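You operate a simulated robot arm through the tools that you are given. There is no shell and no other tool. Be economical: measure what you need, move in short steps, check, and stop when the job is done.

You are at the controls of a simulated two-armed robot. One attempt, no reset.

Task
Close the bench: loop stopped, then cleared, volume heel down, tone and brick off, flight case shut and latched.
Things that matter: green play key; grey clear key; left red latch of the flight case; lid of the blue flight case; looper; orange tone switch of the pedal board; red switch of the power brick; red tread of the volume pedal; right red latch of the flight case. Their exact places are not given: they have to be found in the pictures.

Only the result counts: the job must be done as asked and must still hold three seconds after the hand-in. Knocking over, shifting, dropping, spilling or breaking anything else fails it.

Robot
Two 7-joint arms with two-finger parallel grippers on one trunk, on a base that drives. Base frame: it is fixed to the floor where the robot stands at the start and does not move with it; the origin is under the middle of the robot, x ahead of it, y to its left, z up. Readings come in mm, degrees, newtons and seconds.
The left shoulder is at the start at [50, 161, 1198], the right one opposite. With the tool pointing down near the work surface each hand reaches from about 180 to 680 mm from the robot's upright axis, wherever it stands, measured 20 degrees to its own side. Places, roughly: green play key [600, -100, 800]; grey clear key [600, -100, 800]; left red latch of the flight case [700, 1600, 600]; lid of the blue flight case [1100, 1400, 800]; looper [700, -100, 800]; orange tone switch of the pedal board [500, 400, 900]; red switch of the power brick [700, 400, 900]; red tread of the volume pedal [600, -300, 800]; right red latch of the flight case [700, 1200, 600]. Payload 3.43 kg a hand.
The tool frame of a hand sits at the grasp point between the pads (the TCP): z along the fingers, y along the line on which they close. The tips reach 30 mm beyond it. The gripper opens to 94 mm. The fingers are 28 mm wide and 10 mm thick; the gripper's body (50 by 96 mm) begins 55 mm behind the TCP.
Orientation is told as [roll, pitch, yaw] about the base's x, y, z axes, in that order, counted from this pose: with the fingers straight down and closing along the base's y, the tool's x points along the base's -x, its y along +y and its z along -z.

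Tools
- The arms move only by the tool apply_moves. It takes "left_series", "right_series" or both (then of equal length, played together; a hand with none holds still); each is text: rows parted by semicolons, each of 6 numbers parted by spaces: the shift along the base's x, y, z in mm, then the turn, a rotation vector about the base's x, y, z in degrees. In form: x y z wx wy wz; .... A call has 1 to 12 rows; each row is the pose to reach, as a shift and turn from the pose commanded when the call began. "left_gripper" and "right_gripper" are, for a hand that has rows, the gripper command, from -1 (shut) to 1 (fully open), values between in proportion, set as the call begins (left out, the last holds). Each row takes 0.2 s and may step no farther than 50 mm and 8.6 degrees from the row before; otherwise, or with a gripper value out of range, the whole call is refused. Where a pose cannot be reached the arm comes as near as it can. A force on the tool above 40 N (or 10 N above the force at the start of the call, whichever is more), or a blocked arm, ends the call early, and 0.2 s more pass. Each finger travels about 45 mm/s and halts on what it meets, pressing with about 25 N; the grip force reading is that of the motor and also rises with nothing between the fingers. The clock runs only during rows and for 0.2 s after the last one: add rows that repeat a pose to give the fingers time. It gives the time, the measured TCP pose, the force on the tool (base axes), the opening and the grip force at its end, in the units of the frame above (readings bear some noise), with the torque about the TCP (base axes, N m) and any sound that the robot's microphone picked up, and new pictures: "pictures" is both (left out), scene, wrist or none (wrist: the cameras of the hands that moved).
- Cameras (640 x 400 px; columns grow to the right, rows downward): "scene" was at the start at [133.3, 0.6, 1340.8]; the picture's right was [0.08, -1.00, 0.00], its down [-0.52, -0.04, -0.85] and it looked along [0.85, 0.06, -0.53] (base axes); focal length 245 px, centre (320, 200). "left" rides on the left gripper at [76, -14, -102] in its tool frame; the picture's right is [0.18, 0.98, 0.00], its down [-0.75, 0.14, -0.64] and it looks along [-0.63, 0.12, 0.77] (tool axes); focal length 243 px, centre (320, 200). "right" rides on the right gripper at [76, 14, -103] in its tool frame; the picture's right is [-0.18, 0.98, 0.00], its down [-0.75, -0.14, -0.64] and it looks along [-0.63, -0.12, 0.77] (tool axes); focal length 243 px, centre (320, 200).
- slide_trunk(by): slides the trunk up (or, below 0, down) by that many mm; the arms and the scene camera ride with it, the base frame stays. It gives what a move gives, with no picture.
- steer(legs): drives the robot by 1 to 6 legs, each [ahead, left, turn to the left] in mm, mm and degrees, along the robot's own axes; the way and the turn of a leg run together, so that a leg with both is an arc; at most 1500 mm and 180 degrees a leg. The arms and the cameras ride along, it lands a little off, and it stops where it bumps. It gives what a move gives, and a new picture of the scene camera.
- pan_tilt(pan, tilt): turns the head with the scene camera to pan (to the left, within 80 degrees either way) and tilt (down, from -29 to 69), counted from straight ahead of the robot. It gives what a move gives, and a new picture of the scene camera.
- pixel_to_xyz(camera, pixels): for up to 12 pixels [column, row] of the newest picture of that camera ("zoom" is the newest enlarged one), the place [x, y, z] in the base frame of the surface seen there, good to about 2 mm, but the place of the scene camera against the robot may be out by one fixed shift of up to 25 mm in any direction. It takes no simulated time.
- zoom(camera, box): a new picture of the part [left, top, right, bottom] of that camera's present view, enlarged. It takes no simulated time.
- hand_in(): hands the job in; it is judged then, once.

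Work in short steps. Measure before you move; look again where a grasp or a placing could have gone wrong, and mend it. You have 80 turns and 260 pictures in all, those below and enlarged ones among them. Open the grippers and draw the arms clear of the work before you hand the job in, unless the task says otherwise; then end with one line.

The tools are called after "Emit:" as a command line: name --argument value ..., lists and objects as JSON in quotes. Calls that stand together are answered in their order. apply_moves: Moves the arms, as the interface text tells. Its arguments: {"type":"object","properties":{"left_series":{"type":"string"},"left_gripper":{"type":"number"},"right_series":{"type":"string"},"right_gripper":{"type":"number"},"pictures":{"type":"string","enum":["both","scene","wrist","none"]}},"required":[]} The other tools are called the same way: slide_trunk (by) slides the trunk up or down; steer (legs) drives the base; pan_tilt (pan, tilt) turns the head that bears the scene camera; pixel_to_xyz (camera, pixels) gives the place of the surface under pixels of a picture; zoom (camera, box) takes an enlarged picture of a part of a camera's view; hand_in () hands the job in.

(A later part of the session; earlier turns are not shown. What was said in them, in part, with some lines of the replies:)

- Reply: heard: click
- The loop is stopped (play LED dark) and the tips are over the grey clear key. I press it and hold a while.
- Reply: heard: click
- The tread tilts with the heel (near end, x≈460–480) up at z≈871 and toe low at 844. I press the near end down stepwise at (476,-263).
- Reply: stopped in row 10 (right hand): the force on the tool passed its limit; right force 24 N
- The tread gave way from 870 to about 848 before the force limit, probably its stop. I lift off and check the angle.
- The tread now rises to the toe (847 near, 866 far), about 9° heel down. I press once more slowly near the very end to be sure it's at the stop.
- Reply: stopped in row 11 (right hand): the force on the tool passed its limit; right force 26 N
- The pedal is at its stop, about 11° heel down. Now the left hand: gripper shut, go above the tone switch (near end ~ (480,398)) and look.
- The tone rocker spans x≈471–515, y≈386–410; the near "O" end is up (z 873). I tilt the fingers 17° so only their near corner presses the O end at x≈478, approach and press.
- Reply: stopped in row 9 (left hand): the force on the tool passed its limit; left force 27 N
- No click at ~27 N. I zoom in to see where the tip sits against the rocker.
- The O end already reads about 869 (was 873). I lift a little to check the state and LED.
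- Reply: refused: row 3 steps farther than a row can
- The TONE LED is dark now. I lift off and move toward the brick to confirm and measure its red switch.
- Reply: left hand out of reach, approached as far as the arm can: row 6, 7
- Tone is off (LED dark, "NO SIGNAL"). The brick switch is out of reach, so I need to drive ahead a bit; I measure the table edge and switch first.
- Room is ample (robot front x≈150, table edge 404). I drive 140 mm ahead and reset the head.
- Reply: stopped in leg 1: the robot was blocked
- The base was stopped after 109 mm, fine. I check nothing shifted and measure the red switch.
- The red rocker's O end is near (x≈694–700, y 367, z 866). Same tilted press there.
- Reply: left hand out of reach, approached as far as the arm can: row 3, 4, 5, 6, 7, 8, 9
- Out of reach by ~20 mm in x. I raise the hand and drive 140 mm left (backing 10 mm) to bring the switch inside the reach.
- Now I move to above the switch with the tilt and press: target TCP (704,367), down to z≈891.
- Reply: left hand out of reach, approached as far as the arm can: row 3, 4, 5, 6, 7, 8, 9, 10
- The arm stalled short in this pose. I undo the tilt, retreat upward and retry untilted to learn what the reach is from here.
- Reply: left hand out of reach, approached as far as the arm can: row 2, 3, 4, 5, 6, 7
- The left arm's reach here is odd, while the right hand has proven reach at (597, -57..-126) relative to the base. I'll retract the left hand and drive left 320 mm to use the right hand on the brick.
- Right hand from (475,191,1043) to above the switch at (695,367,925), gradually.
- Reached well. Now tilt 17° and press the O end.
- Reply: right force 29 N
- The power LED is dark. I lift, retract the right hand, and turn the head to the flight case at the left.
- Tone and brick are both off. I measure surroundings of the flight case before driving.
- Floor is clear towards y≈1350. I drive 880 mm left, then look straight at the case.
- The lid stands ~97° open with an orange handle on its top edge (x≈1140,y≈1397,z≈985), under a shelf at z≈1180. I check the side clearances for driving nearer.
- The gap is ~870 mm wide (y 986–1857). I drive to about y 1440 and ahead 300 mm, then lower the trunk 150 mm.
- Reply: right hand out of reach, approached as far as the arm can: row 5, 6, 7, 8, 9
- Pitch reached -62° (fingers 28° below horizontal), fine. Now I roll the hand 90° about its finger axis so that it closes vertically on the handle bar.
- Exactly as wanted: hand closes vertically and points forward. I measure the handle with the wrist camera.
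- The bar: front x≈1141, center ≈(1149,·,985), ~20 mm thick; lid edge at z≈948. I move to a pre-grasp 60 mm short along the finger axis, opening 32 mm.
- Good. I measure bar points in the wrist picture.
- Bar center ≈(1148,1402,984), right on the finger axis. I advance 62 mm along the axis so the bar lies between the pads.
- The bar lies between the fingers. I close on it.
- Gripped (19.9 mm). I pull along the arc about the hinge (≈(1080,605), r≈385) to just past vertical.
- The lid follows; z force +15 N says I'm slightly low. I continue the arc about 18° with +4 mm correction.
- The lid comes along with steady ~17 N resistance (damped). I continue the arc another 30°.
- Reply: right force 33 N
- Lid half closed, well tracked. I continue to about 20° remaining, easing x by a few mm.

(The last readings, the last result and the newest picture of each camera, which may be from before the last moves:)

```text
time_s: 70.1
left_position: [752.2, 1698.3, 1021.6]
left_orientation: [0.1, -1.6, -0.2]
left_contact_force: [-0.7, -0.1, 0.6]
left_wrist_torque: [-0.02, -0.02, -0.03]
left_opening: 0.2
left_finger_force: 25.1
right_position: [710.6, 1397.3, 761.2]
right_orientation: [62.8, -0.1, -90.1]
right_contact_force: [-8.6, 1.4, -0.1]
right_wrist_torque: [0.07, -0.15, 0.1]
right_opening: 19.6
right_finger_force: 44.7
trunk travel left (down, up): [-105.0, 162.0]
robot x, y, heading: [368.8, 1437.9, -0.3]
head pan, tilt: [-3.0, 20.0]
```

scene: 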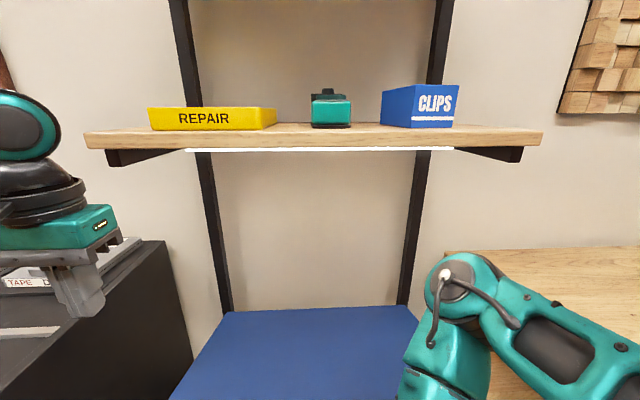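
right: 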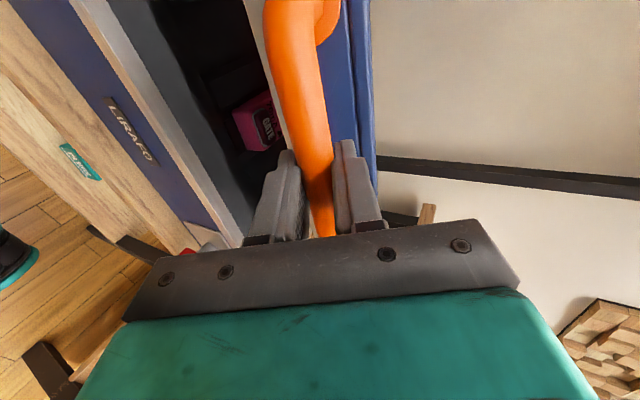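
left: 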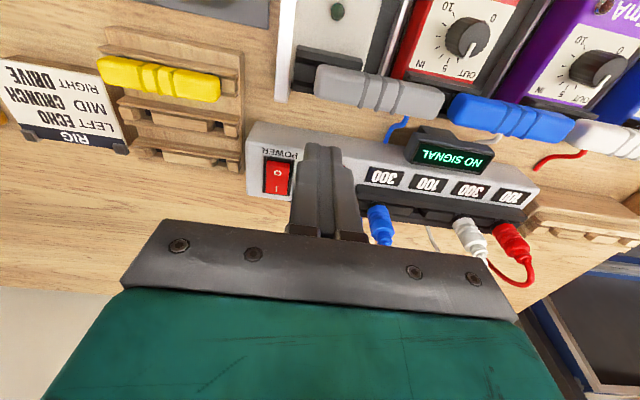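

Forces are small. I go a little further down and then open the fingers, letting the damped lid settle.

Emit:
apply_moves --right_series "-4 0 -12 0 0 0;-7 0 -24 0 0 0;-10 0 -36 0 0 0;-12 0 -45 0 0 0" --pictures "none"

Emit:
apply_moves --right_series "0 0 0 0 0 0;0 0 0 0 0 0;0 0 0 0 0 0;-20 0 10 0 0 0;-40 0 20 0 0 0" --right_gripper 0

Emit:
pan_tilt --pan -3 --tilt 55

```text
time_s: 71.1
left_position: [751.8, 1698.3, 1023.7]
left_orientation: [0.2, -1.7, -0.2]
left_contact_force: [-0.4, 0.4, 0.1]
left_wrist_torque: [-0.01, -0.02, 0.0]
left_opening: 0.1
left_finger_force: 24.8
right_position: [693.8, 1397.6, 715.1]
right_orientation: [62.5, 0.0, -90.1]
right_contact_force: [-28.4, -12.1, 4.8]
right_wrist_torque: [0.14, -0.14, -0.16]
right_opening: 19.8
right_finger_force: 45.0
trunk travel left (down, up): [-105.0, 162.0]
robot x, y, heading: [369.7, 1433.5, 0.0]
head pan, tilt: [-3.0, 20.0]
```

```text
time_s: 72.3
left_position: [750.4, 1698.6, 1022.5]
left_orientation: [0.2, -1.5, -0.1]
left_contact_force: [-0.8, -0.4, -0.3]
left_wrist_torque: [-0.01, 0.01, 0.01]
left_opening: 0.0
left_finger_force: 25.0
right_position: [675.0, 1391.6, 739.7]
right_orientation: [65.6, -1.0, -91.8]
right_contact_force: [-28.2, 4.4, 1.9]
right_wrist_torque: [0.19, 1.03, 0.49]
right_opening: 53.2
right_finger_force: 5.0
right hand out of reach, approached as far as the arm can: row 5
trunk travel left (down, up): [-105.0, 162.0]
robot x, y, heading: [372.4, 1438.0, 0.0]
head pan, tilt: [-3.0, 20.0]
```

scene: 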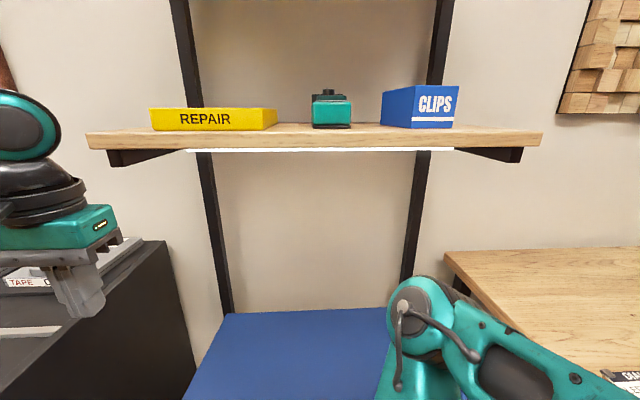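
right: 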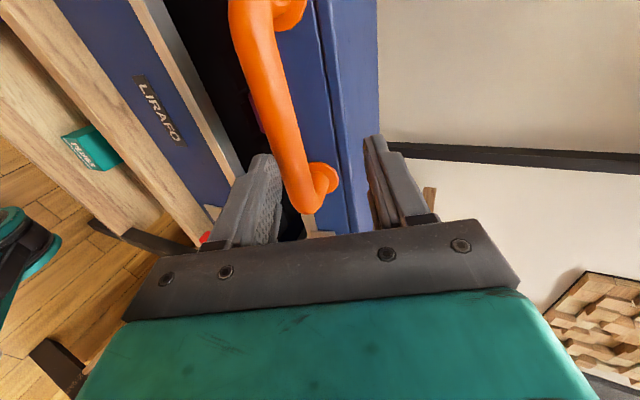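

```text
time_s: 73.3
left_position: [752.6, 1698.2, 1023.6]
left_orientation: [0.2, -1.5, -0.3]
left_contact_force: [0.4, -0.1, 1.0]
left_wrist_torque: [-0.01, -0.01, 0.01]
left_opening: 0.1
left_finger_force: 25.1
right_position: [676.5, 1391.3, 738.3]
right_orientation: [65.3, -0.6, -91.8]
right_contact_force: [-5.4, -3.0, -3.8]
right_wrist_torque: [-0.16, 0.29, 0.03]
right_opening: 50.0
right_finger_force: 2.5
trunk travel left (down, up): [-105.0, 162.0]
robot x, y, heading: [372.8, 1435.5, 0.0]
head pan, tilt: [-3.0, 55.0]
```

scene: 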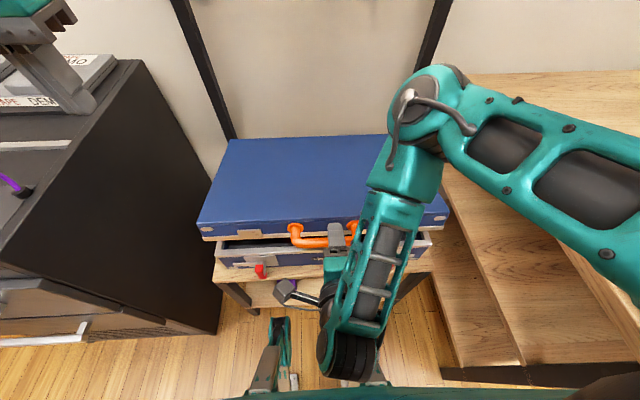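

The lid rests ~13° open and the fingers are released. I back the robot 180 mm to clear the handle.

Emit:
steer --legs '[[-180, 0, 0]]'

```text
time_s: 74.8
left_position: [575.2, 1698.9, 1022.5]
left_orientation: [0.2, -1.4, -0.3]
left_contact_force: [0.1, -0.3, 0.3]
left_wrist_torque: [-0.01, -0.01, 0.01]
left_opening: 0.1
left_finger_force: 24.6
right_position: [498.9, 1391.7, 740.8]
right_orientation: [65.3, -0.5, -92.0]
right_contact_force: [-0.3, -0.4, 0.7]
right_wrist_torque: [-0.01, 0.0, 0.0]
right_opening: 47.0
right_finger_force: 0.0
trunk travel left (down, up): [-105.0, 162.0]
robot x, y, heading: [190.4, 1435.9, -0.0]
head pan, tilt: [-3.0, 55.0]
```

scene: 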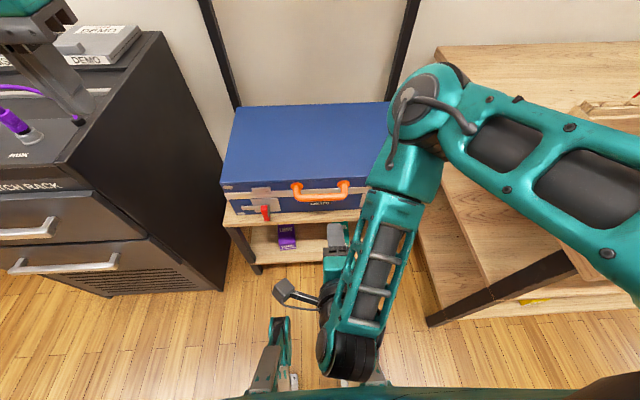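

The lid seems to have settled shut. I zoom and measure.

Emit:
zoom --camera "scene" --box '[200, 160, 400, 285]'

Emit:
pixel_to_xyz --camera "scene" --pixels '[[300, 180], [300, 125], [230, 186], [265, 212], [264, 206], [266, 219], [262, 190], [320, 196], [250, 210], [240, 203]]'

```text
3.20 times, centred on (300, 222) of scene
```

zoom: 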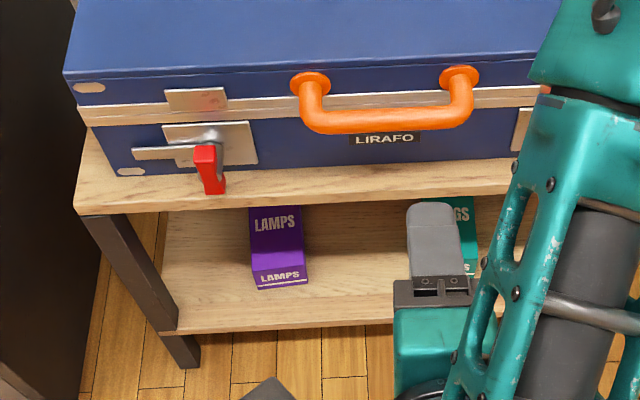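

```text
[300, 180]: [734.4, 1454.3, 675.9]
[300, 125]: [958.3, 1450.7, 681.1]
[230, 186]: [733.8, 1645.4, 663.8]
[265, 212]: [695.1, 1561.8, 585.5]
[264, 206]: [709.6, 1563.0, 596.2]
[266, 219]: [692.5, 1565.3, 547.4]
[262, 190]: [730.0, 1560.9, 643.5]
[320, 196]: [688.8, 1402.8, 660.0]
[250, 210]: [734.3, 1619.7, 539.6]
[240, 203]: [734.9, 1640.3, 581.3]
```

The lid is shut (seam closed, top z≈676 level). Now I bring the left hand down to get a close look at the left latch at (695,1562,585).

Emit:
apply_moves --left_series "0 -25 -45 0 0 0;0 -50 -90 0 0 0;0 -75 -135 0 0 0;0 -100 -180 0 0 0;0 -120 -225 0 0 0;-10 -130 -270 0 0 0;-15 -135 -310 0 0 0" --pictures "wrist"

```text
refused: row 1 steps farther than a row can; nothing moved
```

The first step was slightly over 50 mm; I use smaller ones.

Emit:
apply_moves --left_series "0 -18 -40 0 0 0;0 -36 -80 0 0 0;0 -54 -120 0 0 0;0 -72 -160 0 0 0;0 -90 -200 0 0 0;-5 -108 -240 0 0 0;-10 -124 -280 0 0 0;-15 -135 -315 0 0 0" --pictures "wrist"

Emit:
zoom --camera "left" --box '[220, 20, 460, 200]'

```text
time_s: 76.6
left_position: [545.3, 1616.8, 768.9]
left_orientation: [0.1, -1.4, -0.4]
left_contact_force: [-0.5, 0.2, 0.0]
left_wrist_torque: [0.0, 0.02, -0.04]
left_opening: 0.1
left_finger_force: 25.2
left hand out of reach, approached as far as the arm can: row 6, 7, 8
right_position: [499.2, 1392.5, 739.6]
right_orientation: [65.5, -0.7, -92.1]
right_contact_force: [-0.1, 0.7, 0.0]
right_wrist_torque: [-0.02, 0.02, 0.0]
right_opening: 47.1
right_finger_force: 0.0
trunk travel left (down, up): [-105.0, 162.0]
robot x, y, heading: [192.7, 1436.2, -0.3]
head pan, tilt: [-3.0, 55.0]
```

left: 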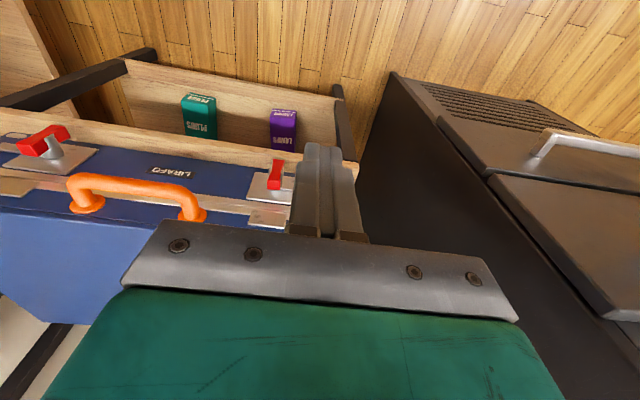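

```text
2.22 times, centred on (340, 110) of left
```

zoom: 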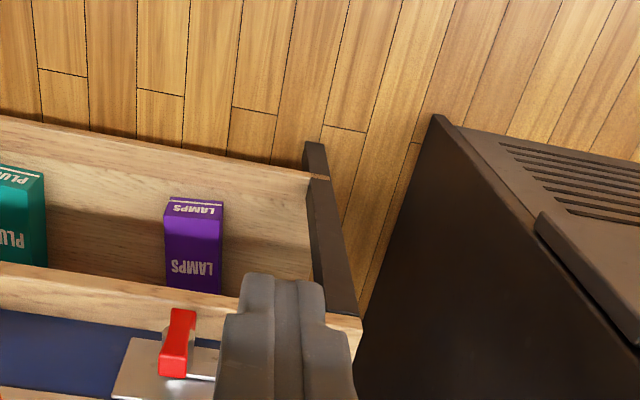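

The right latch shows at (42,142) with a stub and red lever. I zoom in there for the mechanism.

Emit:
zoom --camera "left" --box '[0, 110, 120, 210]'

Emit:
zoom --camera "left" --box '[230, 140, 320, 230]'

Emit:
pixel_to_xyz --camera "left" --pixels '[[276, 165], [275, 185], [278, 160], [270, 187], [285, 190], [40, 148], [62, 132], [22, 148], [52, 152], [85, 160], [255, 185], [270, 215]]'

```text
4.00 times, centred on (60, 160) of left
```

zoom: 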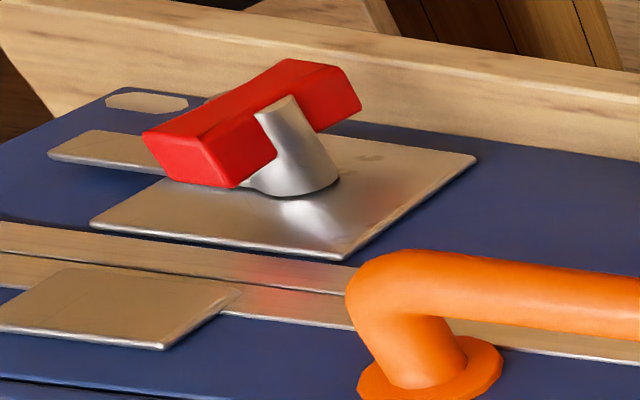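

```text
4.44 times, centred on (275, 185) of left
```

zoom: 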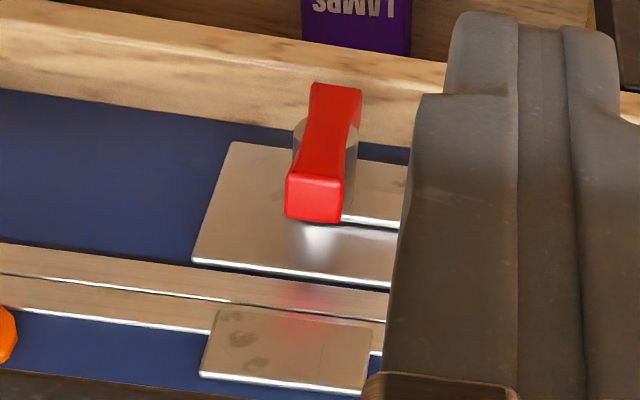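

```text
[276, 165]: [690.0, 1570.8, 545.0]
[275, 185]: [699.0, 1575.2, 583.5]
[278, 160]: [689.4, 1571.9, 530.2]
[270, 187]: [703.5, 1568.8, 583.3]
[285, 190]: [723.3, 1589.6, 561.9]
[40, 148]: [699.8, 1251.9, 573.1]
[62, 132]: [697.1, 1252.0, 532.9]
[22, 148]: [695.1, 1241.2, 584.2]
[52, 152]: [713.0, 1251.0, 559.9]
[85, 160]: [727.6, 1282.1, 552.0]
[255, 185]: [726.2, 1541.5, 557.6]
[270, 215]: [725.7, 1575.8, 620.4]
```

The latches are wing knobs: red bar vertical (z 532–585, x≈690–705) at y≈1571 and y≈1250, with the tongue pointing outward; they must turn so the tongue points up to the lid plate. I lower the trunk 100 mm and pitch the left hand forward.

Emit:
slide_trunk --by -100

Emit:
apply_moves --left_series "0 0 10 0 -8.5 0;0 0 20 0 -17 0;0 0 20 0 -25.5 0;10 0 10 0 -34 0;20 0 0 0 -42.5 0;30 0 -10 0 -51 0;40 0 -20 0 -59.5 0;50 0 -25 0 -59.5 0"

```text
time_s: 77.9
left_position: [545.0, 1614.8, 669.0]
left_orientation: [0.1, -1.5, -0.5]
left_contact_force: [-0.1, 0.1, 0.4]
left_wrist_torque: [0.01, 0.01, -0.03]
left_opening: 0.0
left_finger_force: 24.8
right_position: [498.3, 1392.1, 640.1]
right_orientation: [65.4, -0.7, -92.0]
right_contact_force: [1.0, 0.2, -0.1]
right_wrist_torque: [0.01, -0.02, 0.01]
right_opening: 46.8
right_finger_force: 0.0
trunk travel left (down, up): [-5.0, 262.0]
robot x, y, heading: [194.7, 1435.9, -0.6]
head pan, tilt: [-3.0, 55.0]
```

```text
time_s: 79.7
left_position: [601.1, 1668.1, 726.5]
left_orientation: [0.8, -61.1, -0.7]
left_contact_force: [-0.6, 0.0, 0.5]
left_wrist_torque: [0.01, 0.0, 0.06]
left_opening: 0.0
left_finger_force: 24.6
left hand out of reach, approached as far as the arm can: row 4, 5, 6, 7, 8
right_position: [498.6, 1392.0, 640.0]
right_orientation: [65.4, -0.5, -92.1]
right_contact_force: [0.2, 0.2, -0.5]
right_wrist_torque: [0.02, -0.03, 0.01]
right_opening: 47.3
right_finger_force: 0.0
trunk travel left (down, up): [-5.0, 262.0]
robot x, y, heading: [193.0, 1436.4, -0.2]
head pan, tilt: [-3.0, 55.0]
```

scene: 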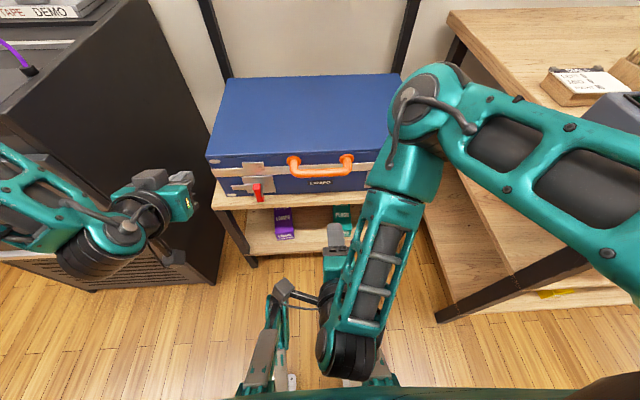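
left: 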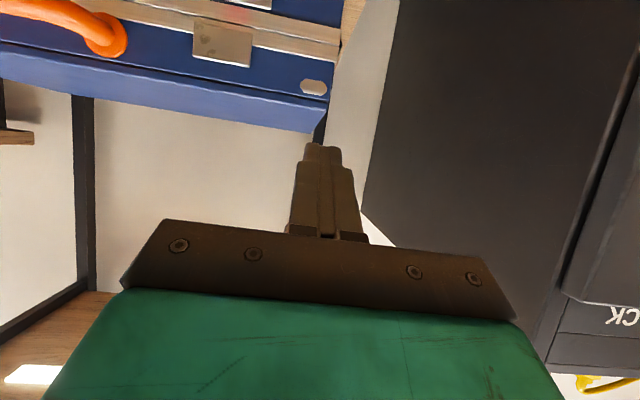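

Left reach here is awkward; more distance and a more outward bearing should help. I check where the right elbow is before moving the base.

Emit:
pixel_to_xyz --camera "scene" --pixels '[[605, 255], [560, 180], [500, 130], [470, 110], [430, 80], [560, 90], [635, 300], [120, 215], [20, 200]]'

```text
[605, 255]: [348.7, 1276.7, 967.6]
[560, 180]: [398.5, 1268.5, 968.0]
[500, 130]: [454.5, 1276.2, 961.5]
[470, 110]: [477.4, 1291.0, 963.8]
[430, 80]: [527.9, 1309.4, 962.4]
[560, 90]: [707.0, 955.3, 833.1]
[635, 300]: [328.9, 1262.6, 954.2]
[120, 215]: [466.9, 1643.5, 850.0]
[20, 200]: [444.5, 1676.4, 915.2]
```

The right elbow is at y≈1270, well clear. I back 100 mm and shift right 110 mm.

Emit:
steer --legs '[[-100, 0, 0], [0, -110, 0]]'

Emit:
apply_moves --left_series "20 12 -20 0 0 0;40 24 -45 0 0 0;60 36 -70 0 0 0;80 45 -95 0 0 0;95 50 -120 0 0 0;100 55 -140 0 0 0"

```text
time_s: 81.7
left_position: [500.3, 1557.7, 726.7]
left_orientation: [0.9, -61.0, -0.7]
left_contact_force: [-0.1, -0.1, 0.3]
left_wrist_torque: [0.01, -0.01, -0.01]
left_opening: 0.2
left_finger_force: 25.4
right_position: [399.5, 1283.7, 640.0]
right_orientation: [65.4, -0.5, -91.8]
right_contact_force: [0.4, -0.1, -0.5]
right_wrist_torque: [0.03, 0.02, 0.0]
right_opening: 47.2
right_finger_force: 0.1
trunk travel left (down, up): [-5.0, 262.0]
robot x, y, heading: [95.4, 1329.3, -0.2]
head pan, tilt: [-3.0, 55.0]
```

scene: 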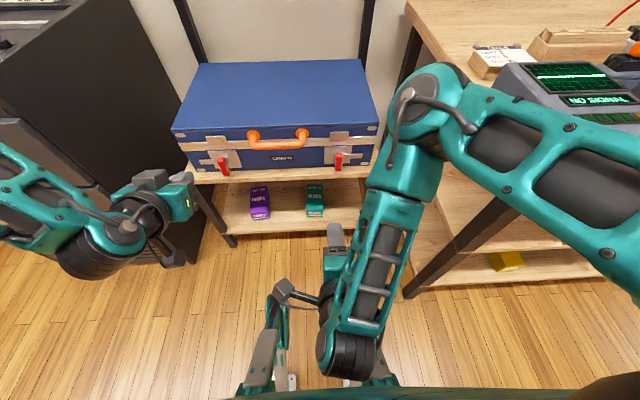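

```text
time_s: 83.1
left_position: [582.5, 1632.7, 688.8]
left_orientation: [0.9, -61.0, -0.8]
left_contact_force: [0.2, -0.1, 0.0]
left_wrist_torque: [0.01, 0.01, 0.03]
left_opening: 0.2
left_finger_force: 25.0
left hand out of reach, approached as far as the arm can: row 1, 2, 3, 4, 5, 6
right_position: [399.1, 1284.1, 640.0]
right_orientation: [65.4, -0.5, -91.9]
right_contact_force: [0.2, 0.6, -0.2]
right_wrist_torque: [-0.01, -0.01, -0.01]
right_opening: 47.0
right_finger_force: 0.0
trunk travel left (down, up): [-5.0, 262.0]
robot x, y, heading: [93.5, 1326.8, 0.1]
head pan, tilt: [-3.0, 55.0]
```

scene: 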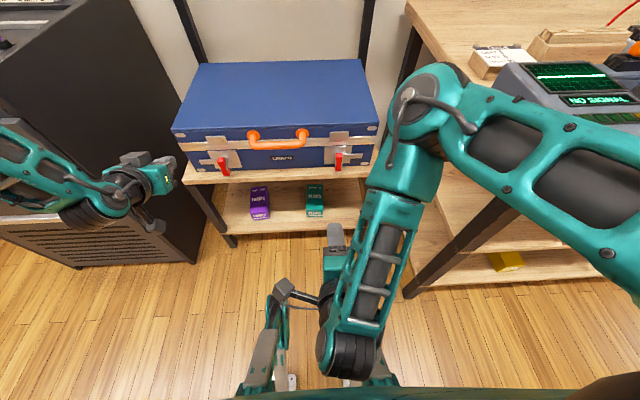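
left: 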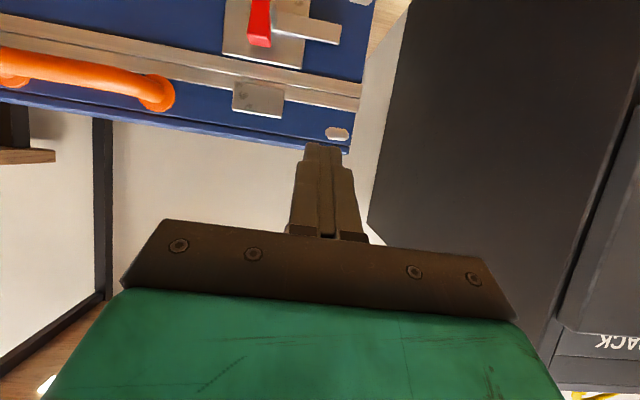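

The pitch limits the low reach. I ease the pitch back to -30° and go to just outside the left knob: TCP (670,1606,640).

Emit:
apply_moves --left_series "10 0 10 0 8 0;25 -5 10 0 16 0;45 -15 0 0 24 0;65 -22 -20 0 31 0;88 -27 -49 0 31 0" --pictures "wrist"

```text
time_s: 84.3
left_position: [646.3, 1622.8, 671.4]
left_orientation: [0.3, -30.0, -0.4]
left_contact_force: [0.1, 0.1, -0.1]
left_wrist_torque: [0.01, 0.01, -0.03]
left_opening: 0.0
left_finger_force: 24.9
left hand out of reach, approached as far as the arm can: row 4, 5
right_position: [399.0, 1283.1, 640.1]
right_orientation: [65.4, -0.6, -91.9]
right_contact_force: [0.3, -0.3, -0.6]
right_wrist_torque: [0.0, 0.01, 0.01]
right_opening: 46.7
right_finger_force: 0.0
trunk travel left (down, up): [-5.0, 262.0]
robot x, y, heading: [96.1, 1324.6, -0.4]
head pan, tilt: [-3.0, 55.0]
```

left: 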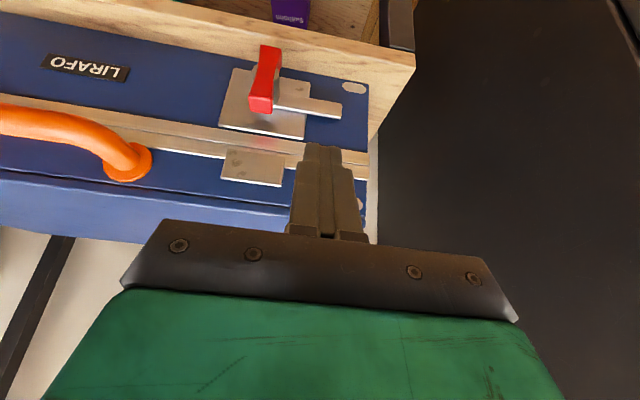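

The left arm keeps hitting its limits, whereas the right arm works well here. I'll use the right hand for both latches: fingers shut, approach the outer side of the right knob (≈(697,1248,558)).

Emit:
apply_moves --right_series "40 -14 0 0 0 0;80 -28 0 0 0 0;120 -42 0 0 0 0;160 -56 0 0 0 0;200 -66 0 0 0 0;235 -74 -10 0 0 0;235 -74 -20 0 0 0" --right_gripper -1

```text
time_s: 85.9
left_position: [645.3, 1623.3, 670.1]
left_orientation: [0.3, -30.0, -0.4]
left_contact_force: [0.3, -0.4, 0.1]
left_wrist_torque: [-0.02, 0.02, -0.01]
left_opening: 0.0
left_finger_force: 24.5
right_position: [643.7, 1247.2, 641.0]
right_orientation: [64.5, -1.1, -93.1]
right_contact_force: [-0.1, -0.5, 0.1]
right_wrist_torque: [0.01, -0.01, -0.02]
right_opening: 0.1
right_finger_force: 24.9
right hand out of reach, approached as far as the arm can: row 2, 3, 4, 5, 6, 7
trunk travel left (down, up): [-5.0, 262.0]
robot x, y, heading: [95.0, 1325.6, 0.2]
head pan, tilt: [-3.0, 55.0]
```

scene: 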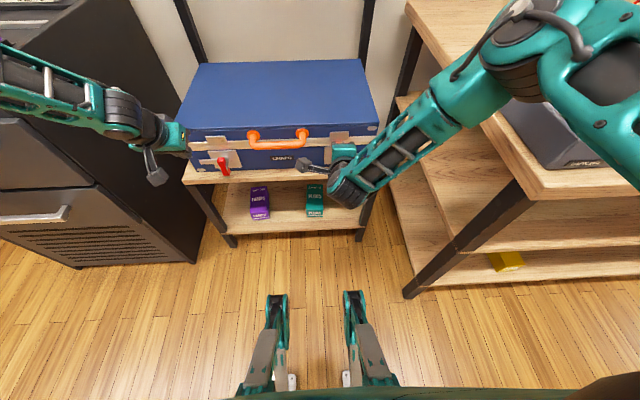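
right: 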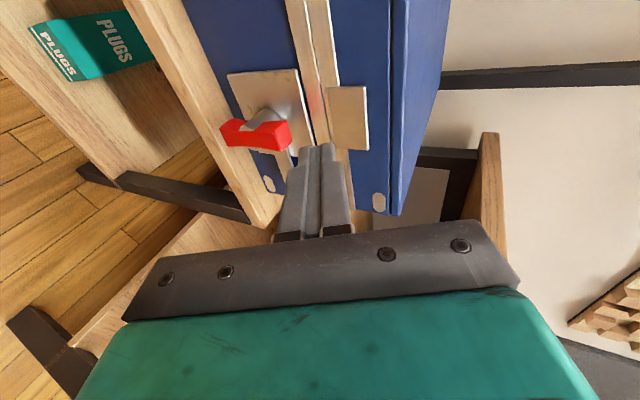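

Again a wrist limit at this flat angle. I steepen the pitch by 20° (tips down), moving outward first and then lower.

Emit:
apply_moves --right_series "0 -20 15 0 7 0;0 -36 20 0 14 0;0 -36 5 0 20 0;8 -36 -15 0 20 0;16 -36 -30 0 20 0" --pictures "wrist"

```text
time_s: 87.1
left_position: [645.5, 1622.5, 670.6]
left_orientation: [0.5, -29.9, -0.4]
left_contact_force: [-0.5, 0.3, 1.1]
left_wrist_torque: [0.01, 0.05, 0.02]
left_opening: 0.0
left_finger_force: 25.1
right_position: [659.4, 1213.8, 611.6]
right_orientation: [45.4, -1.2, -91.7]
right_contact_force: [-0.3, 0.2, -0.6]
right_wrist_torque: [0.0, 0.0, 0.0]
right_opening: 0.0
right_finger_force: 24.6
trunk travel left (down, up): [-5.0, 262.0]
robot x, y, heading: [95.2, 1328.1, -0.1]
head pan, tilt: [-3.0, 55.0]
```

right: 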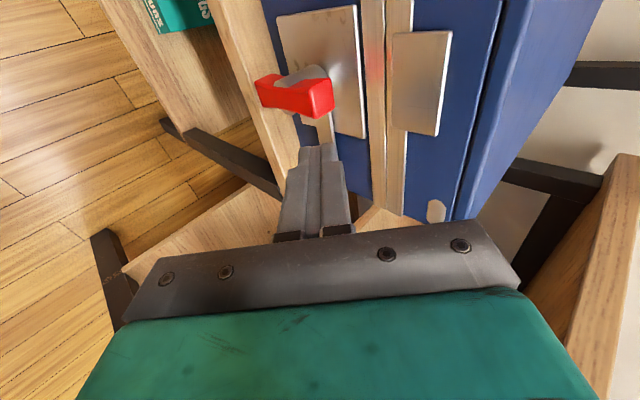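

Reached exactly. I measure the knob from here.

Emit:
pixel_to_xyz --camera "right" --pixels '[[322, 98], [263, 90], [300, 95], [330, 85], [325, 115], [310, 112], [318, 72], [325, 130], [350, 120], [415, 80], [380, 80]]'

Emit:
zoom --camera "right" --box '[230, 40, 390, 200]'

```text
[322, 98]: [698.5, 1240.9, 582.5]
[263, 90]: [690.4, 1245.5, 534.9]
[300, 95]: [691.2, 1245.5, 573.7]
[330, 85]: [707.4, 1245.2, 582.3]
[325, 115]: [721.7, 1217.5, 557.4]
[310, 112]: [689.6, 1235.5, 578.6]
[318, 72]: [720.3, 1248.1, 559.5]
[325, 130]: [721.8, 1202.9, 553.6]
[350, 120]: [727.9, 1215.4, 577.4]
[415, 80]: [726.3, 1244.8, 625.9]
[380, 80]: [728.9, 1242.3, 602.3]
```

```text
2.50 times, centred on (310, 120) of right
```

zoom: 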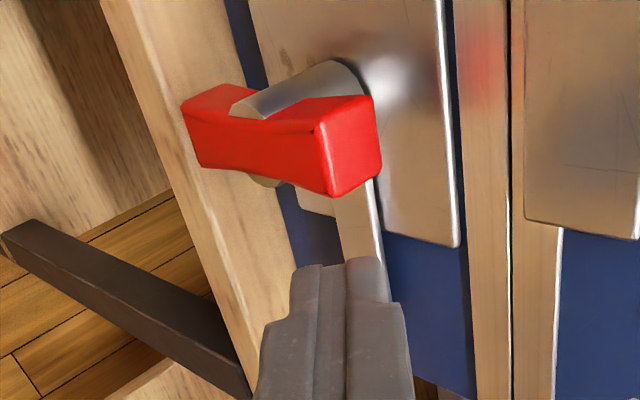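

Knob bar centre ≈(698,1245,558), 17 mm wide. I move in and sweep the tips inward (+y) against its upper half to turn it.

Emit:
apply_moves --right_series "8 0 -9 0 0 0;16 0 -19 0 0 0;16 8 -19 0 0 0;16 14 -19 0 0 0;16 20 -19 0 0 0;16 25 -19 0 0 0;16 30 -19 0 0 0;16 35 -19 0 0 0;16 40 -19 0 0 0" --pictures "both"

Emit:
zoom --camera "right" --box '[230, 40, 390, 200]'

```text
time_s: 89.1
left_position: [645.7, 1622.8, 670.3]
left_orientation: [0.4, -30.0, -0.5]
left_contact_force: [0.0, 0.6, 0.6]
left_wrist_torque: [0.02, 0.0, -0.01]
left_opening: 0.0
left_finger_force: 25.4
right_position: [673.4, 1251.3, 595.1]
right_orientation: [45.4, -1.2, -91.6]
right_contact_force: [0.0, 0.1, -0.7]
right_wrist_torque: [0.01, -0.06, -0.01]
right_opening: 0.0
right_finger_force: 25.0
trunk travel left (down, up): [-5.0, 262.0]
robot x, y, heading: [95.4, 1326.6, -0.3]
head pan, tilt: [-3.0, 55.0]
```

scene: 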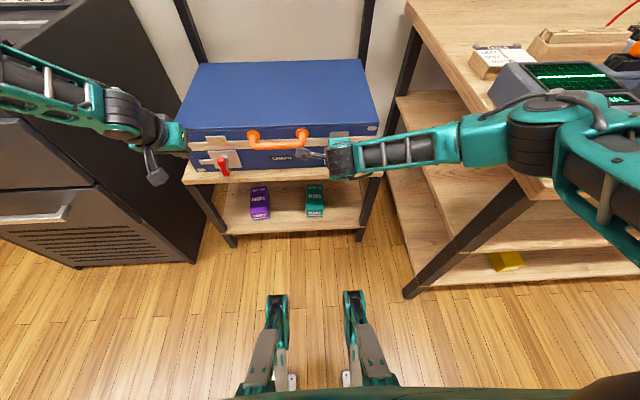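
right: 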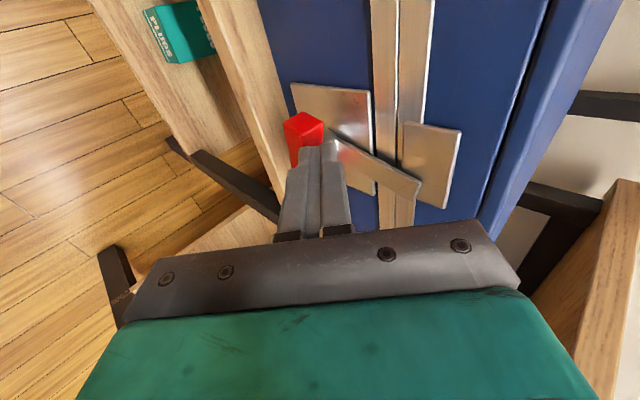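

```text
2.50 times, centred on (310, 120) of right
```

zoom: 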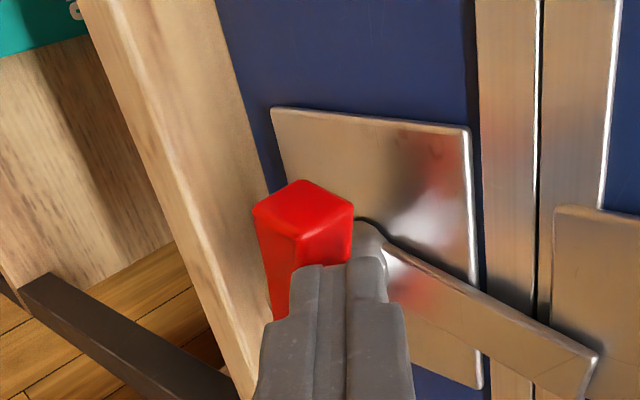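

The tongue has swung ~65° toward the lid plate. I continue sweeping inward and slightly down to complete the turn.

Emit:
apply_moves --right_series "0 5 0 0 0 0;0 10 0 0 0 0;0 14 -2 0 0 0;0 17 -4 0 0 0;0 19 -6 0 0 0;0 19 -9 0 0 0" --pictures "wrist"

Emit:
zoom --camera "right" --box '[230, 40, 470, 220]'

```text
time_s: 90.5
left_position: [645.7, 1622.6, 671.8]
left_orientation: [0.4, -30.1, -0.3]
left_contact_force: [-0.5, -0.5, 0.5]
left_wrist_torque: [0.0, 0.01, -0.02]
left_opening: 0.0
left_finger_force: 24.6
right_position: [673.6, 1269.9, 587.8]
right_orientation: [45.6, -1.1, -91.6]
right_contact_force: [-7.1, -2.4, 12.5]
right_wrist_torque: [-0.09, 0.0, -0.05]
right_opening: 0.0
right_finger_force: 25.3
trunk travel left (down, up): [-5.0, 262.0]
robot x, y, heading: [92.5, 1324.4, -0.1]
head pan, tilt: [-3.0, 55.0]
```

right: 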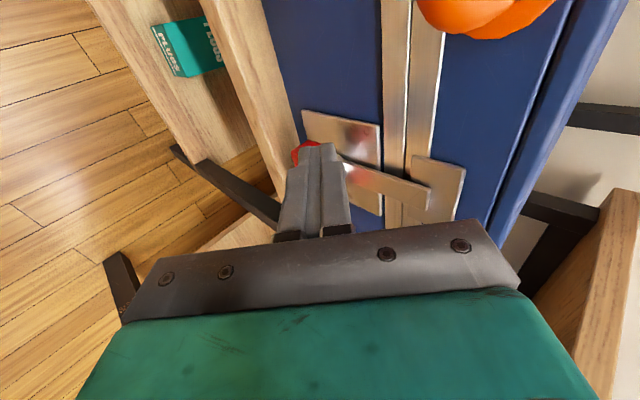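

```text
2.22 times, centred on (350, 130) of right
```

zoom: 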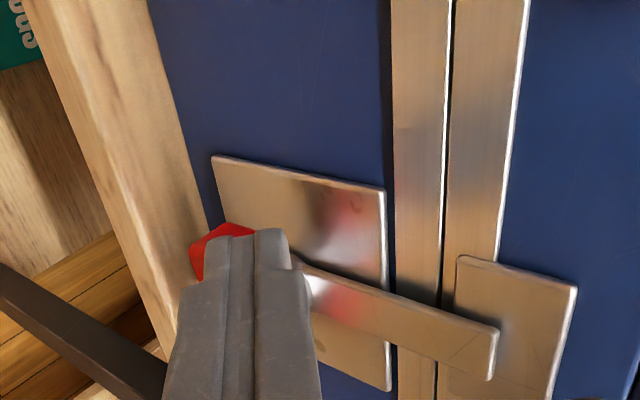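

The tongue is about straight up over the lid plate. I press a little further to reach its stop, then back off outward/up.

Emit:
apply_moves --right_series "0 0 -2 0 0 0;0 0 -4 0 0 0;0 0 -6 0 0 0" --pictures "none"

Emit:
apply_moves --right_series "0 0 12 0 0 0;-25 0 20 0 0 0;-60 0 25 0 0 0;-100 0 30 0 0 0" --pictures "both"

Emit:
zoom --camera "right" --box '[230, 20, 470, 200]'

```text
time_s: 91.1
left_position: [643.5, 1620.7, 673.5]
left_orientation: [0.4, -30.2, -0.4]
left_contact_force: [0.1, -0.3, -0.7]
left_wrist_torque: [0.01, 0.03, -0.04]
left_opening: 0.0
left_finger_force: 25.5
right_position: [674.2, 1271.2, 586.6]
right_orientation: [46.0, -1.1, -91.6]
right_contact_force: [-21.4, -6.9, 22.1]
right_wrist_torque: [-0.27, 0.18, -0.19]
right_opening: 0.1
right_finger_force: 25.2
trunk travel left (down, up): [-5.0, 262.0]
robot x, y, heading: [91.1, 1323.0, -0.4]
head pan, tilt: [-3.0, 55.0]
stopped in row 3 (right hand): the force on the tool passed its limit (the readings are from after the stop); the commanded pose is now the measured one
```

```text
time_s: 92.1
left_position: [643.5, 1623.6, 671.0]
left_orientation: [0.2, -30.2, -0.4]
left_contact_force: [-0.4, 0.6, 0.2]
left_wrist_torque: [0.0, 0.0, 0.02]
left_opening: 0.0
left_finger_force: 24.9
right_position: [568.3, 1275.4, 610.4]
right_orientation: [45.4, -1.2, -91.5]
right_contact_force: [0.0, 0.3, -0.1]
right_wrist_torque: [-0.01, 0.0, -0.01]
right_opening: 0.0
right_finger_force: 24.8
trunk travel left (down, up): [-5.0, 262.0]
robot x, y, heading: [93.3, 1326.3, -0.3]
head pan, tilt: [-3.0, 55.0]
```

scene: 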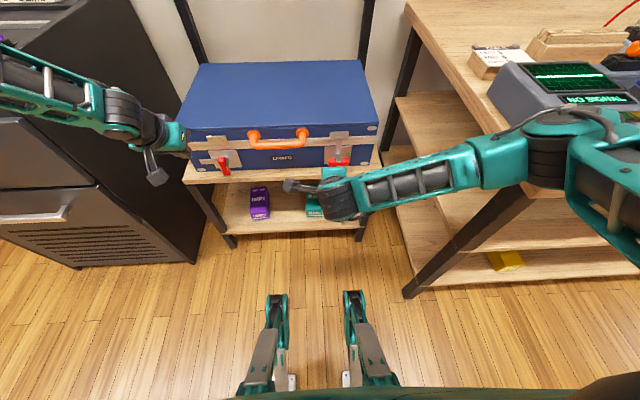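
right: 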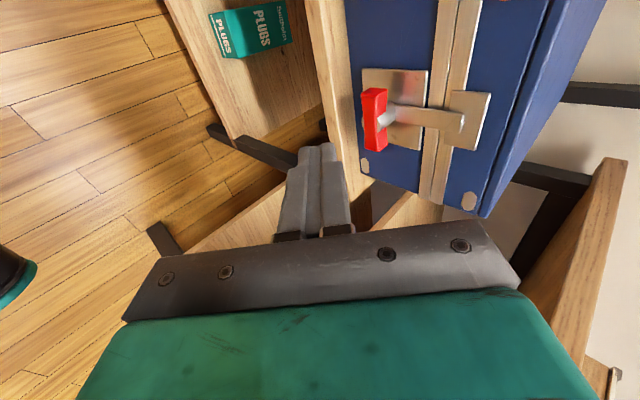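

```text
2.22 times, centred on (350, 110) of right
```

zoom: 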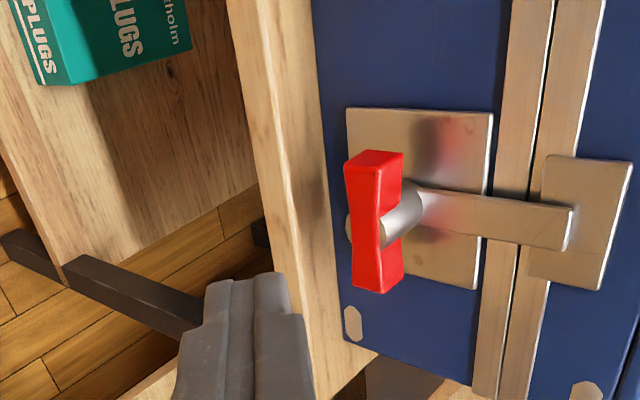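

Right latch is engaged. For the left one I retract the left arm and drive 326 mm left to use the right hand in the same relative pose.

Emit:
apply_moves --left_series "-25 0 25 0 0 0;-55 0 55 0 6 0;-90 0 90 0 12 0;-125 0 125 0 18 0;-160 0 160 0 24 0;-190 0 190 0 28 0" --pictures "none"

Emit:
steer --legs '[[-20, 0, 0], [0, 345, 0.2], [20, 0, 0]]'

```text
time_s: 93.5
left_position: [449.8, 1623.4, 862.8]
left_orientation: [0.0, -2.2, -0.4]
left_contact_force: [-1.0, -0.3, -0.3]
left_wrist_torque: [0.01, 0.02, 0.01]
left_opening: 0.1
left_finger_force: 25.5
right_position: [568.8, 1275.6, 611.3]
right_orientation: [45.4, -1.3, -91.4]
right_contact_force: [0.1, -0.5, 0.8]
right_wrist_torque: [-0.01, 0.04, 0.0]
right_opening: 0.1
right_finger_force: 24.5
trunk travel left (down, up): [-5.0, 262.0]
robot x, y, heading: [94.9, 1325.9, -0.2]
head pan, tilt: [-3.0, 55.0]
```

```text
time_s: 96.5
left_position: [459.1, 1958.7, 859.2]
left_orientation: [0.2, -2.0, -0.8]
left_contact_force: [-0.3, -0.2, 0.9]
left_wrist_torque: [-0.01, -0.02, 0.02]
left_opening: 0.0
left_finger_force: 24.7
right_position: [575.8, 1610.9, 612.7]
right_orientation: [45.7, -1.2, -92.1]
right_contact_force: [0.7, -0.7, -1.2]
right_wrist_torque: [-0.01, -0.02, 0.01]
right_opening: 0.0
right_finger_force: 24.6
trunk travel left (down, up): [-5.0, 262.0]
robot x, y, heading: [94.8, 1669.9, -0.6]
head pan, tilt: [-3.0, 55.0]
```

scene: 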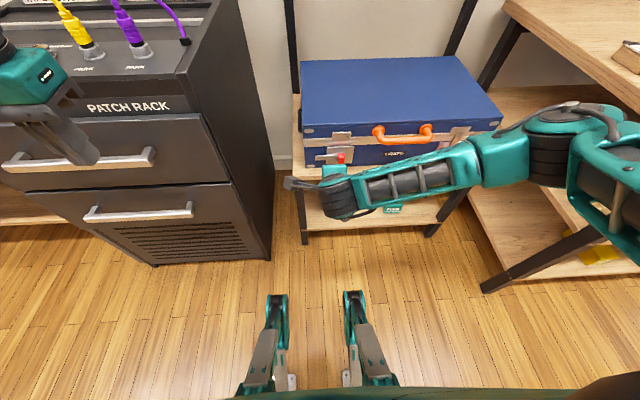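

Right hand is now at y 1611, outward of the left knob. I move in to x≈655 and look.

Emit:
apply_moves --right_series "30 0 0 0 0 0;60 0 0 0 0 0;80 0 0 0 0 0" --pictures "wrist"

Emit:
zoom --camera "right" --box '[200, 0, 440, 200]'

```text
time_s: 97.3
left_position: [458.5, 1959.8, 860.2]
left_orientation: [0.2, -2.0, -0.7]
left_contact_force: [-0.3, -0.5, -0.4]
left_wrist_torque: [-0.01, 0.01, -0.01]
left_opening: 0.0
left_finger_force: 24.8
right_position: [658.5, 1613.0, 611.6]
right_orientation: [45.7, -1.2, -92.0]
right_contact_force: [0.7, -0.1, 0.1]
right_wrist_torque: [-0.02, 0.02, -0.03]
right_opening: 0.0
right_finger_force: 25.3
trunk travel left (down, up): [-5.0, 262.0]
robot x, y, heading: [96.6, 1665.8, -0.7]
head pan, tilt: [-3.0, 55.0]
```

right: 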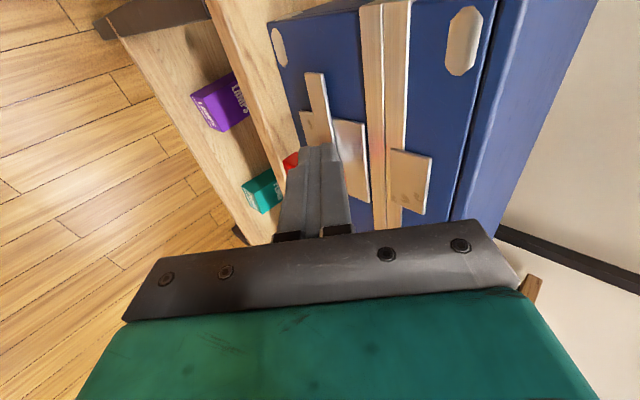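

```text
2.00 times, centred on (320, 100) of right
```

zoom: 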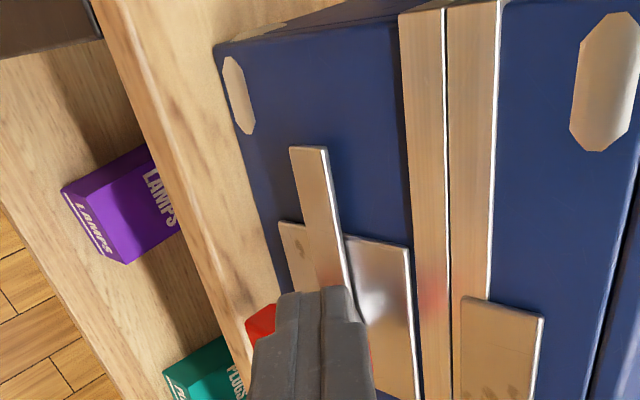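

The bar is hidden behind the fingers, but its location is known (centre y≈1569). I do the mirrored move: in and down, then sweep toward -y.

Emit:
apply_moves --right_series "8 0 -9 0 0 0;15 0 -18 0 0 0;15 -8 -18 0 0 0;15 -15 -18 0 0 0;15 -22 -18 0 0 0;15 -28 -18 0 0 0;15 -34 -18 0 0 0;15 -40 -18 0 0 0;15 -46 -18 0 0 0;15 -52 -18 0 0 0" --pictures "both"

Emit:
zoom --camera "right" --box '[200, 20, 440, 220]'

```text
time_s: 99.5
left_position: [460.0, 1960.4, 860.5]
left_orientation: [0.2, -1.9, -0.8]
left_contact_force: [-0.5, 0.1, 0.1]
left_wrist_torque: [0.0, -0.01, -0.03]
left_opening: 0.1
left_finger_force: 24.3
right_position: [673.3, 1557.5, 597.6]
right_orientation: [45.6, -1.2, -92.1]
right_contact_force: [0.1, 0.6, 1.0]
right_wrist_torque: [0.01, -0.01, 0.0]
right_opening: 0.0
right_finger_force: 24.7
trunk travel left (down, up): [-5.0, 262.0]
robot x, y, heading: [96.9, 1666.3, -0.7]
head pan, tilt: [-3.0, 55.0]
```

scene: 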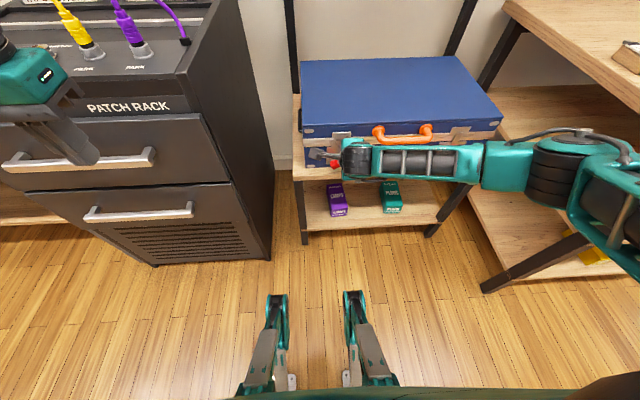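
right: 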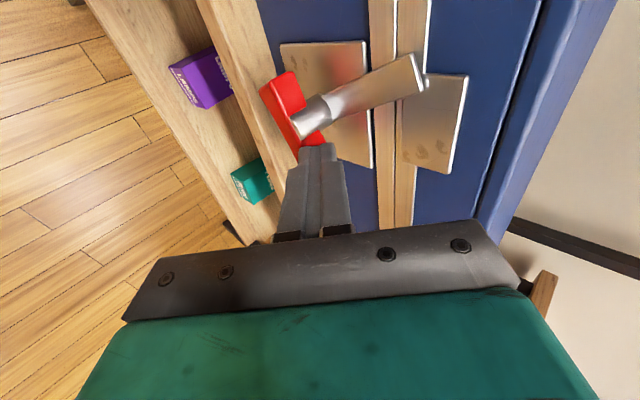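

```text
2.00 times, centred on (320, 120) of right
```

zoom: 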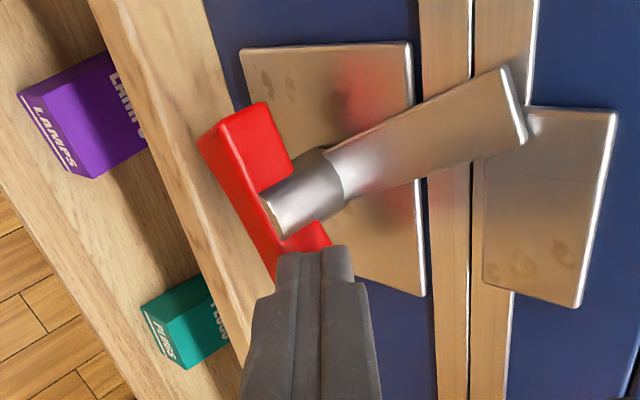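

About 70° turned. I push the inner end down to its stop.

Emit:
apply_moves --right_series "0 -5 0 0 0 0;0 -8 -3 0 0 0;0 -9 -6 0 0 0;0 -9 -9 0 0 0;0 -9 -12 0 0 0;0 -9 -14 0 0 0;0 -9 -16 0 0 0" --pictures "wrist"

Emit:
zoom --camera "right" --box '[200, 20, 440, 220]'

```text
time_s: 101.1
left_position: [456.5, 1959.4, 862.7]
left_orientation: [0.3, -2.1, -0.7]
left_contact_force: [-0.7, 0.7, -0.2]
left_wrist_torque: [0.03, 0.02, 0.01]
left_opening: 0.1
left_finger_force: 24.8
right_position: [670.6, 1550.1, 584.3]
right_orientation: [46.2, -1.1, -92.1]
right_contact_force: [-17.5, -5.4, 30.0]
right_wrist_torque: [0.23, -0.18, 0.13]
right_opening: 0.3
right_finger_force: 24.8
trunk travel left (down, up): [-5.0, 262.0]
robot x, y, heading: [96.9, 1666.8, -0.3]
head pan, tilt: [-3.0, 55.0]
```

right: 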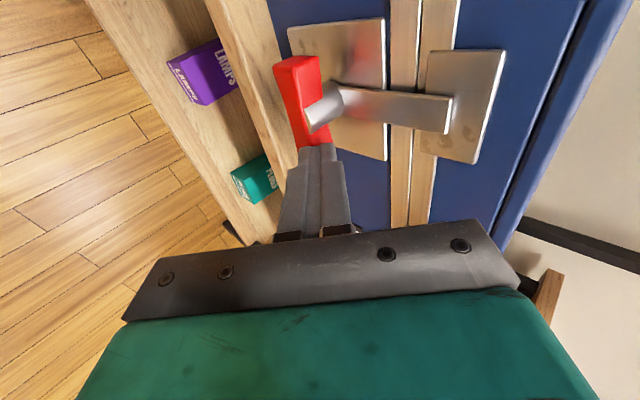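

```text
2.00 times, centred on (320, 120) of right
```

zoom: 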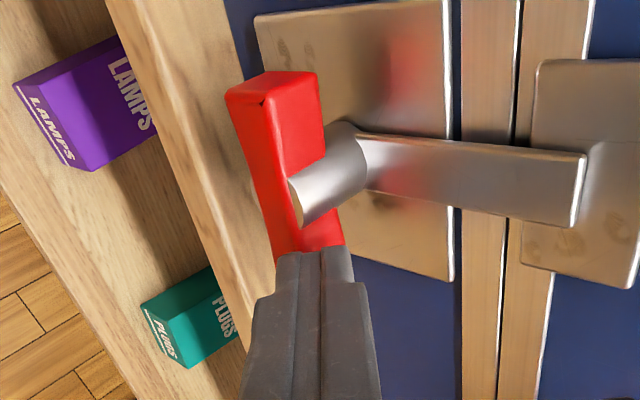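

The left tongue now stands straight up over the lid plate, with the knob at its stop (35 N). I lift off, back away, and open the grippers.

Emit:
apply_moves --right_series "0 0 12 0 0 0;-25 0 20 0 0 0;-60 0 25 0 0 0;-100 0 30 0 0 0;-130 0 30 0 0 0" --left_series "0 0 0 0 0 0;0 0 0 0 0 0;0 0 0 0 0 0;0 0 0 0 0 0;0 0 0 0 0 0" --right_gripper 0.5 --left_gripper 0.5 --pictures "none"

Emit:
steer --legs '[[-150, 0, 0], [0, -250, 0]]'

Emit:
zoom --camera "scene" --box '[200, 50, 440, 220]'

```text
time_s: 102.3
left_position: [459.4, 1958.9, 860.2]
left_orientation: [0.2, -2.0, -0.8]
left_contact_force: [0.0, 0.9, -0.3]
left_wrist_torque: [-0.02, 0.01, -0.03]
left_opening: 70.4
left_finger_force: 0.1
right_position: [538.4, 1549.7, 612.7]
right_orientation: [45.7, -1.3, -92.2]
right_contact_force: [-0.1, -0.3, -1.0]
right_wrist_torque: [0.01, -0.04, -0.05]
right_opening: 70.3
right_finger_force: 0.0
trunk travel left (down, up): [-5.0, 262.0]
robot x, y, heading: [99.3, 1672.1, -0.5]
head pan, tilt: [-3.0, 55.0]
```

```text
time_s: 105.1
left_position: [305.6, 1712.2, 860.1]
left_orientation: [0.2, -2.0, -1.0]
left_contact_force: [-0.3, -0.6, 0.1]
left_wrist_torque: [0.0, -0.03, -0.05]
left_opening: 70.5
left_finger_force: 0.1
right_position: [385.3, 1303.8, 612.8]
right_orientation: [45.7, -1.0, -92.2]
right_contact_force: [0.2, 0.5, -0.6]
right_wrist_torque: [0.01, 0.0, 0.02]
right_opening: 70.6
right_finger_force: 0.1
trunk travel left (down, up): [-5.0, 262.0]
robot x, y, heading: [-60.4, 1420.2, -0.7]
head pan, tilt: [-3.0, 55.0]
```

scene: 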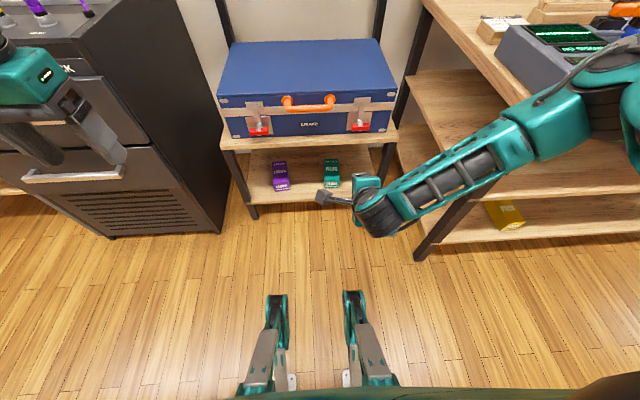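

```text
2.35 times, centred on (320, 135) of scene
```

zoom: 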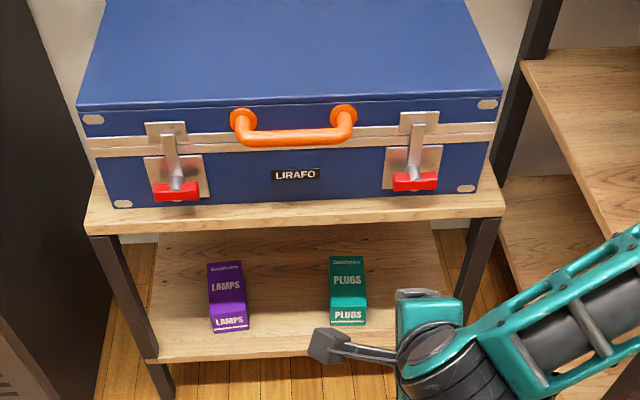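

Both latches are up and the lid is shut. A final look toward the bench to confirm everything there still holds.

Emit:
pan_tilt --pan -60 --tilt 15

```text
time_s: 106.4
left_position: [305.8, 1711.8, 860.3]
left_orientation: [0.1, -2.0, -1.0]
left_contact_force: [-0.1, 0.3, -0.4]
left_wrist_torque: [-0.01, 0.03, 0.01]
left_opening: 70.6
left_finger_force: 0.0
right_position: [385.1, 1303.3, 612.6]
right_orientation: [45.7, -1.2, -92.2]
right_contact_force: [0.5, 1.0, -0.1]
right_wrist_torque: [-0.01, 0.01, -0.03]
right_opening: 70.6
right_finger_force: 0.1
trunk travel left (down, up): [-5.0, 262.0]
robot x, y, heading: [-57.5, 1423.2, -0.9]
head pan, tilt: [-60.0, 15.0]
```

scene: 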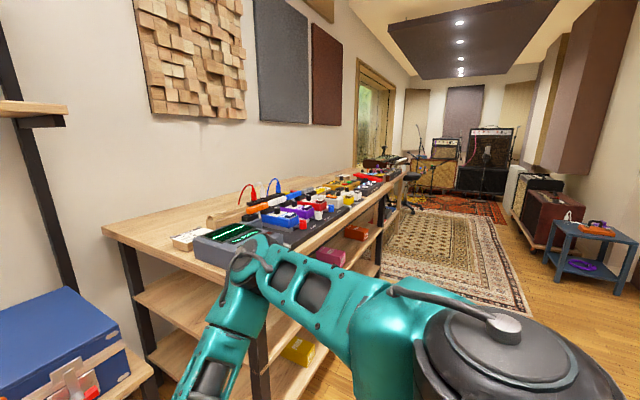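

Nothing on the bench appears disturbed and the arms are clear of the work, so I hand the job in.

Emit:
hand_in

```text
The job is handed in.
```

The bench is closed and handed in: loop stopped and cleared, volume pedal heel down, tone switch and power brick off, flight case shut with both latches engaged.
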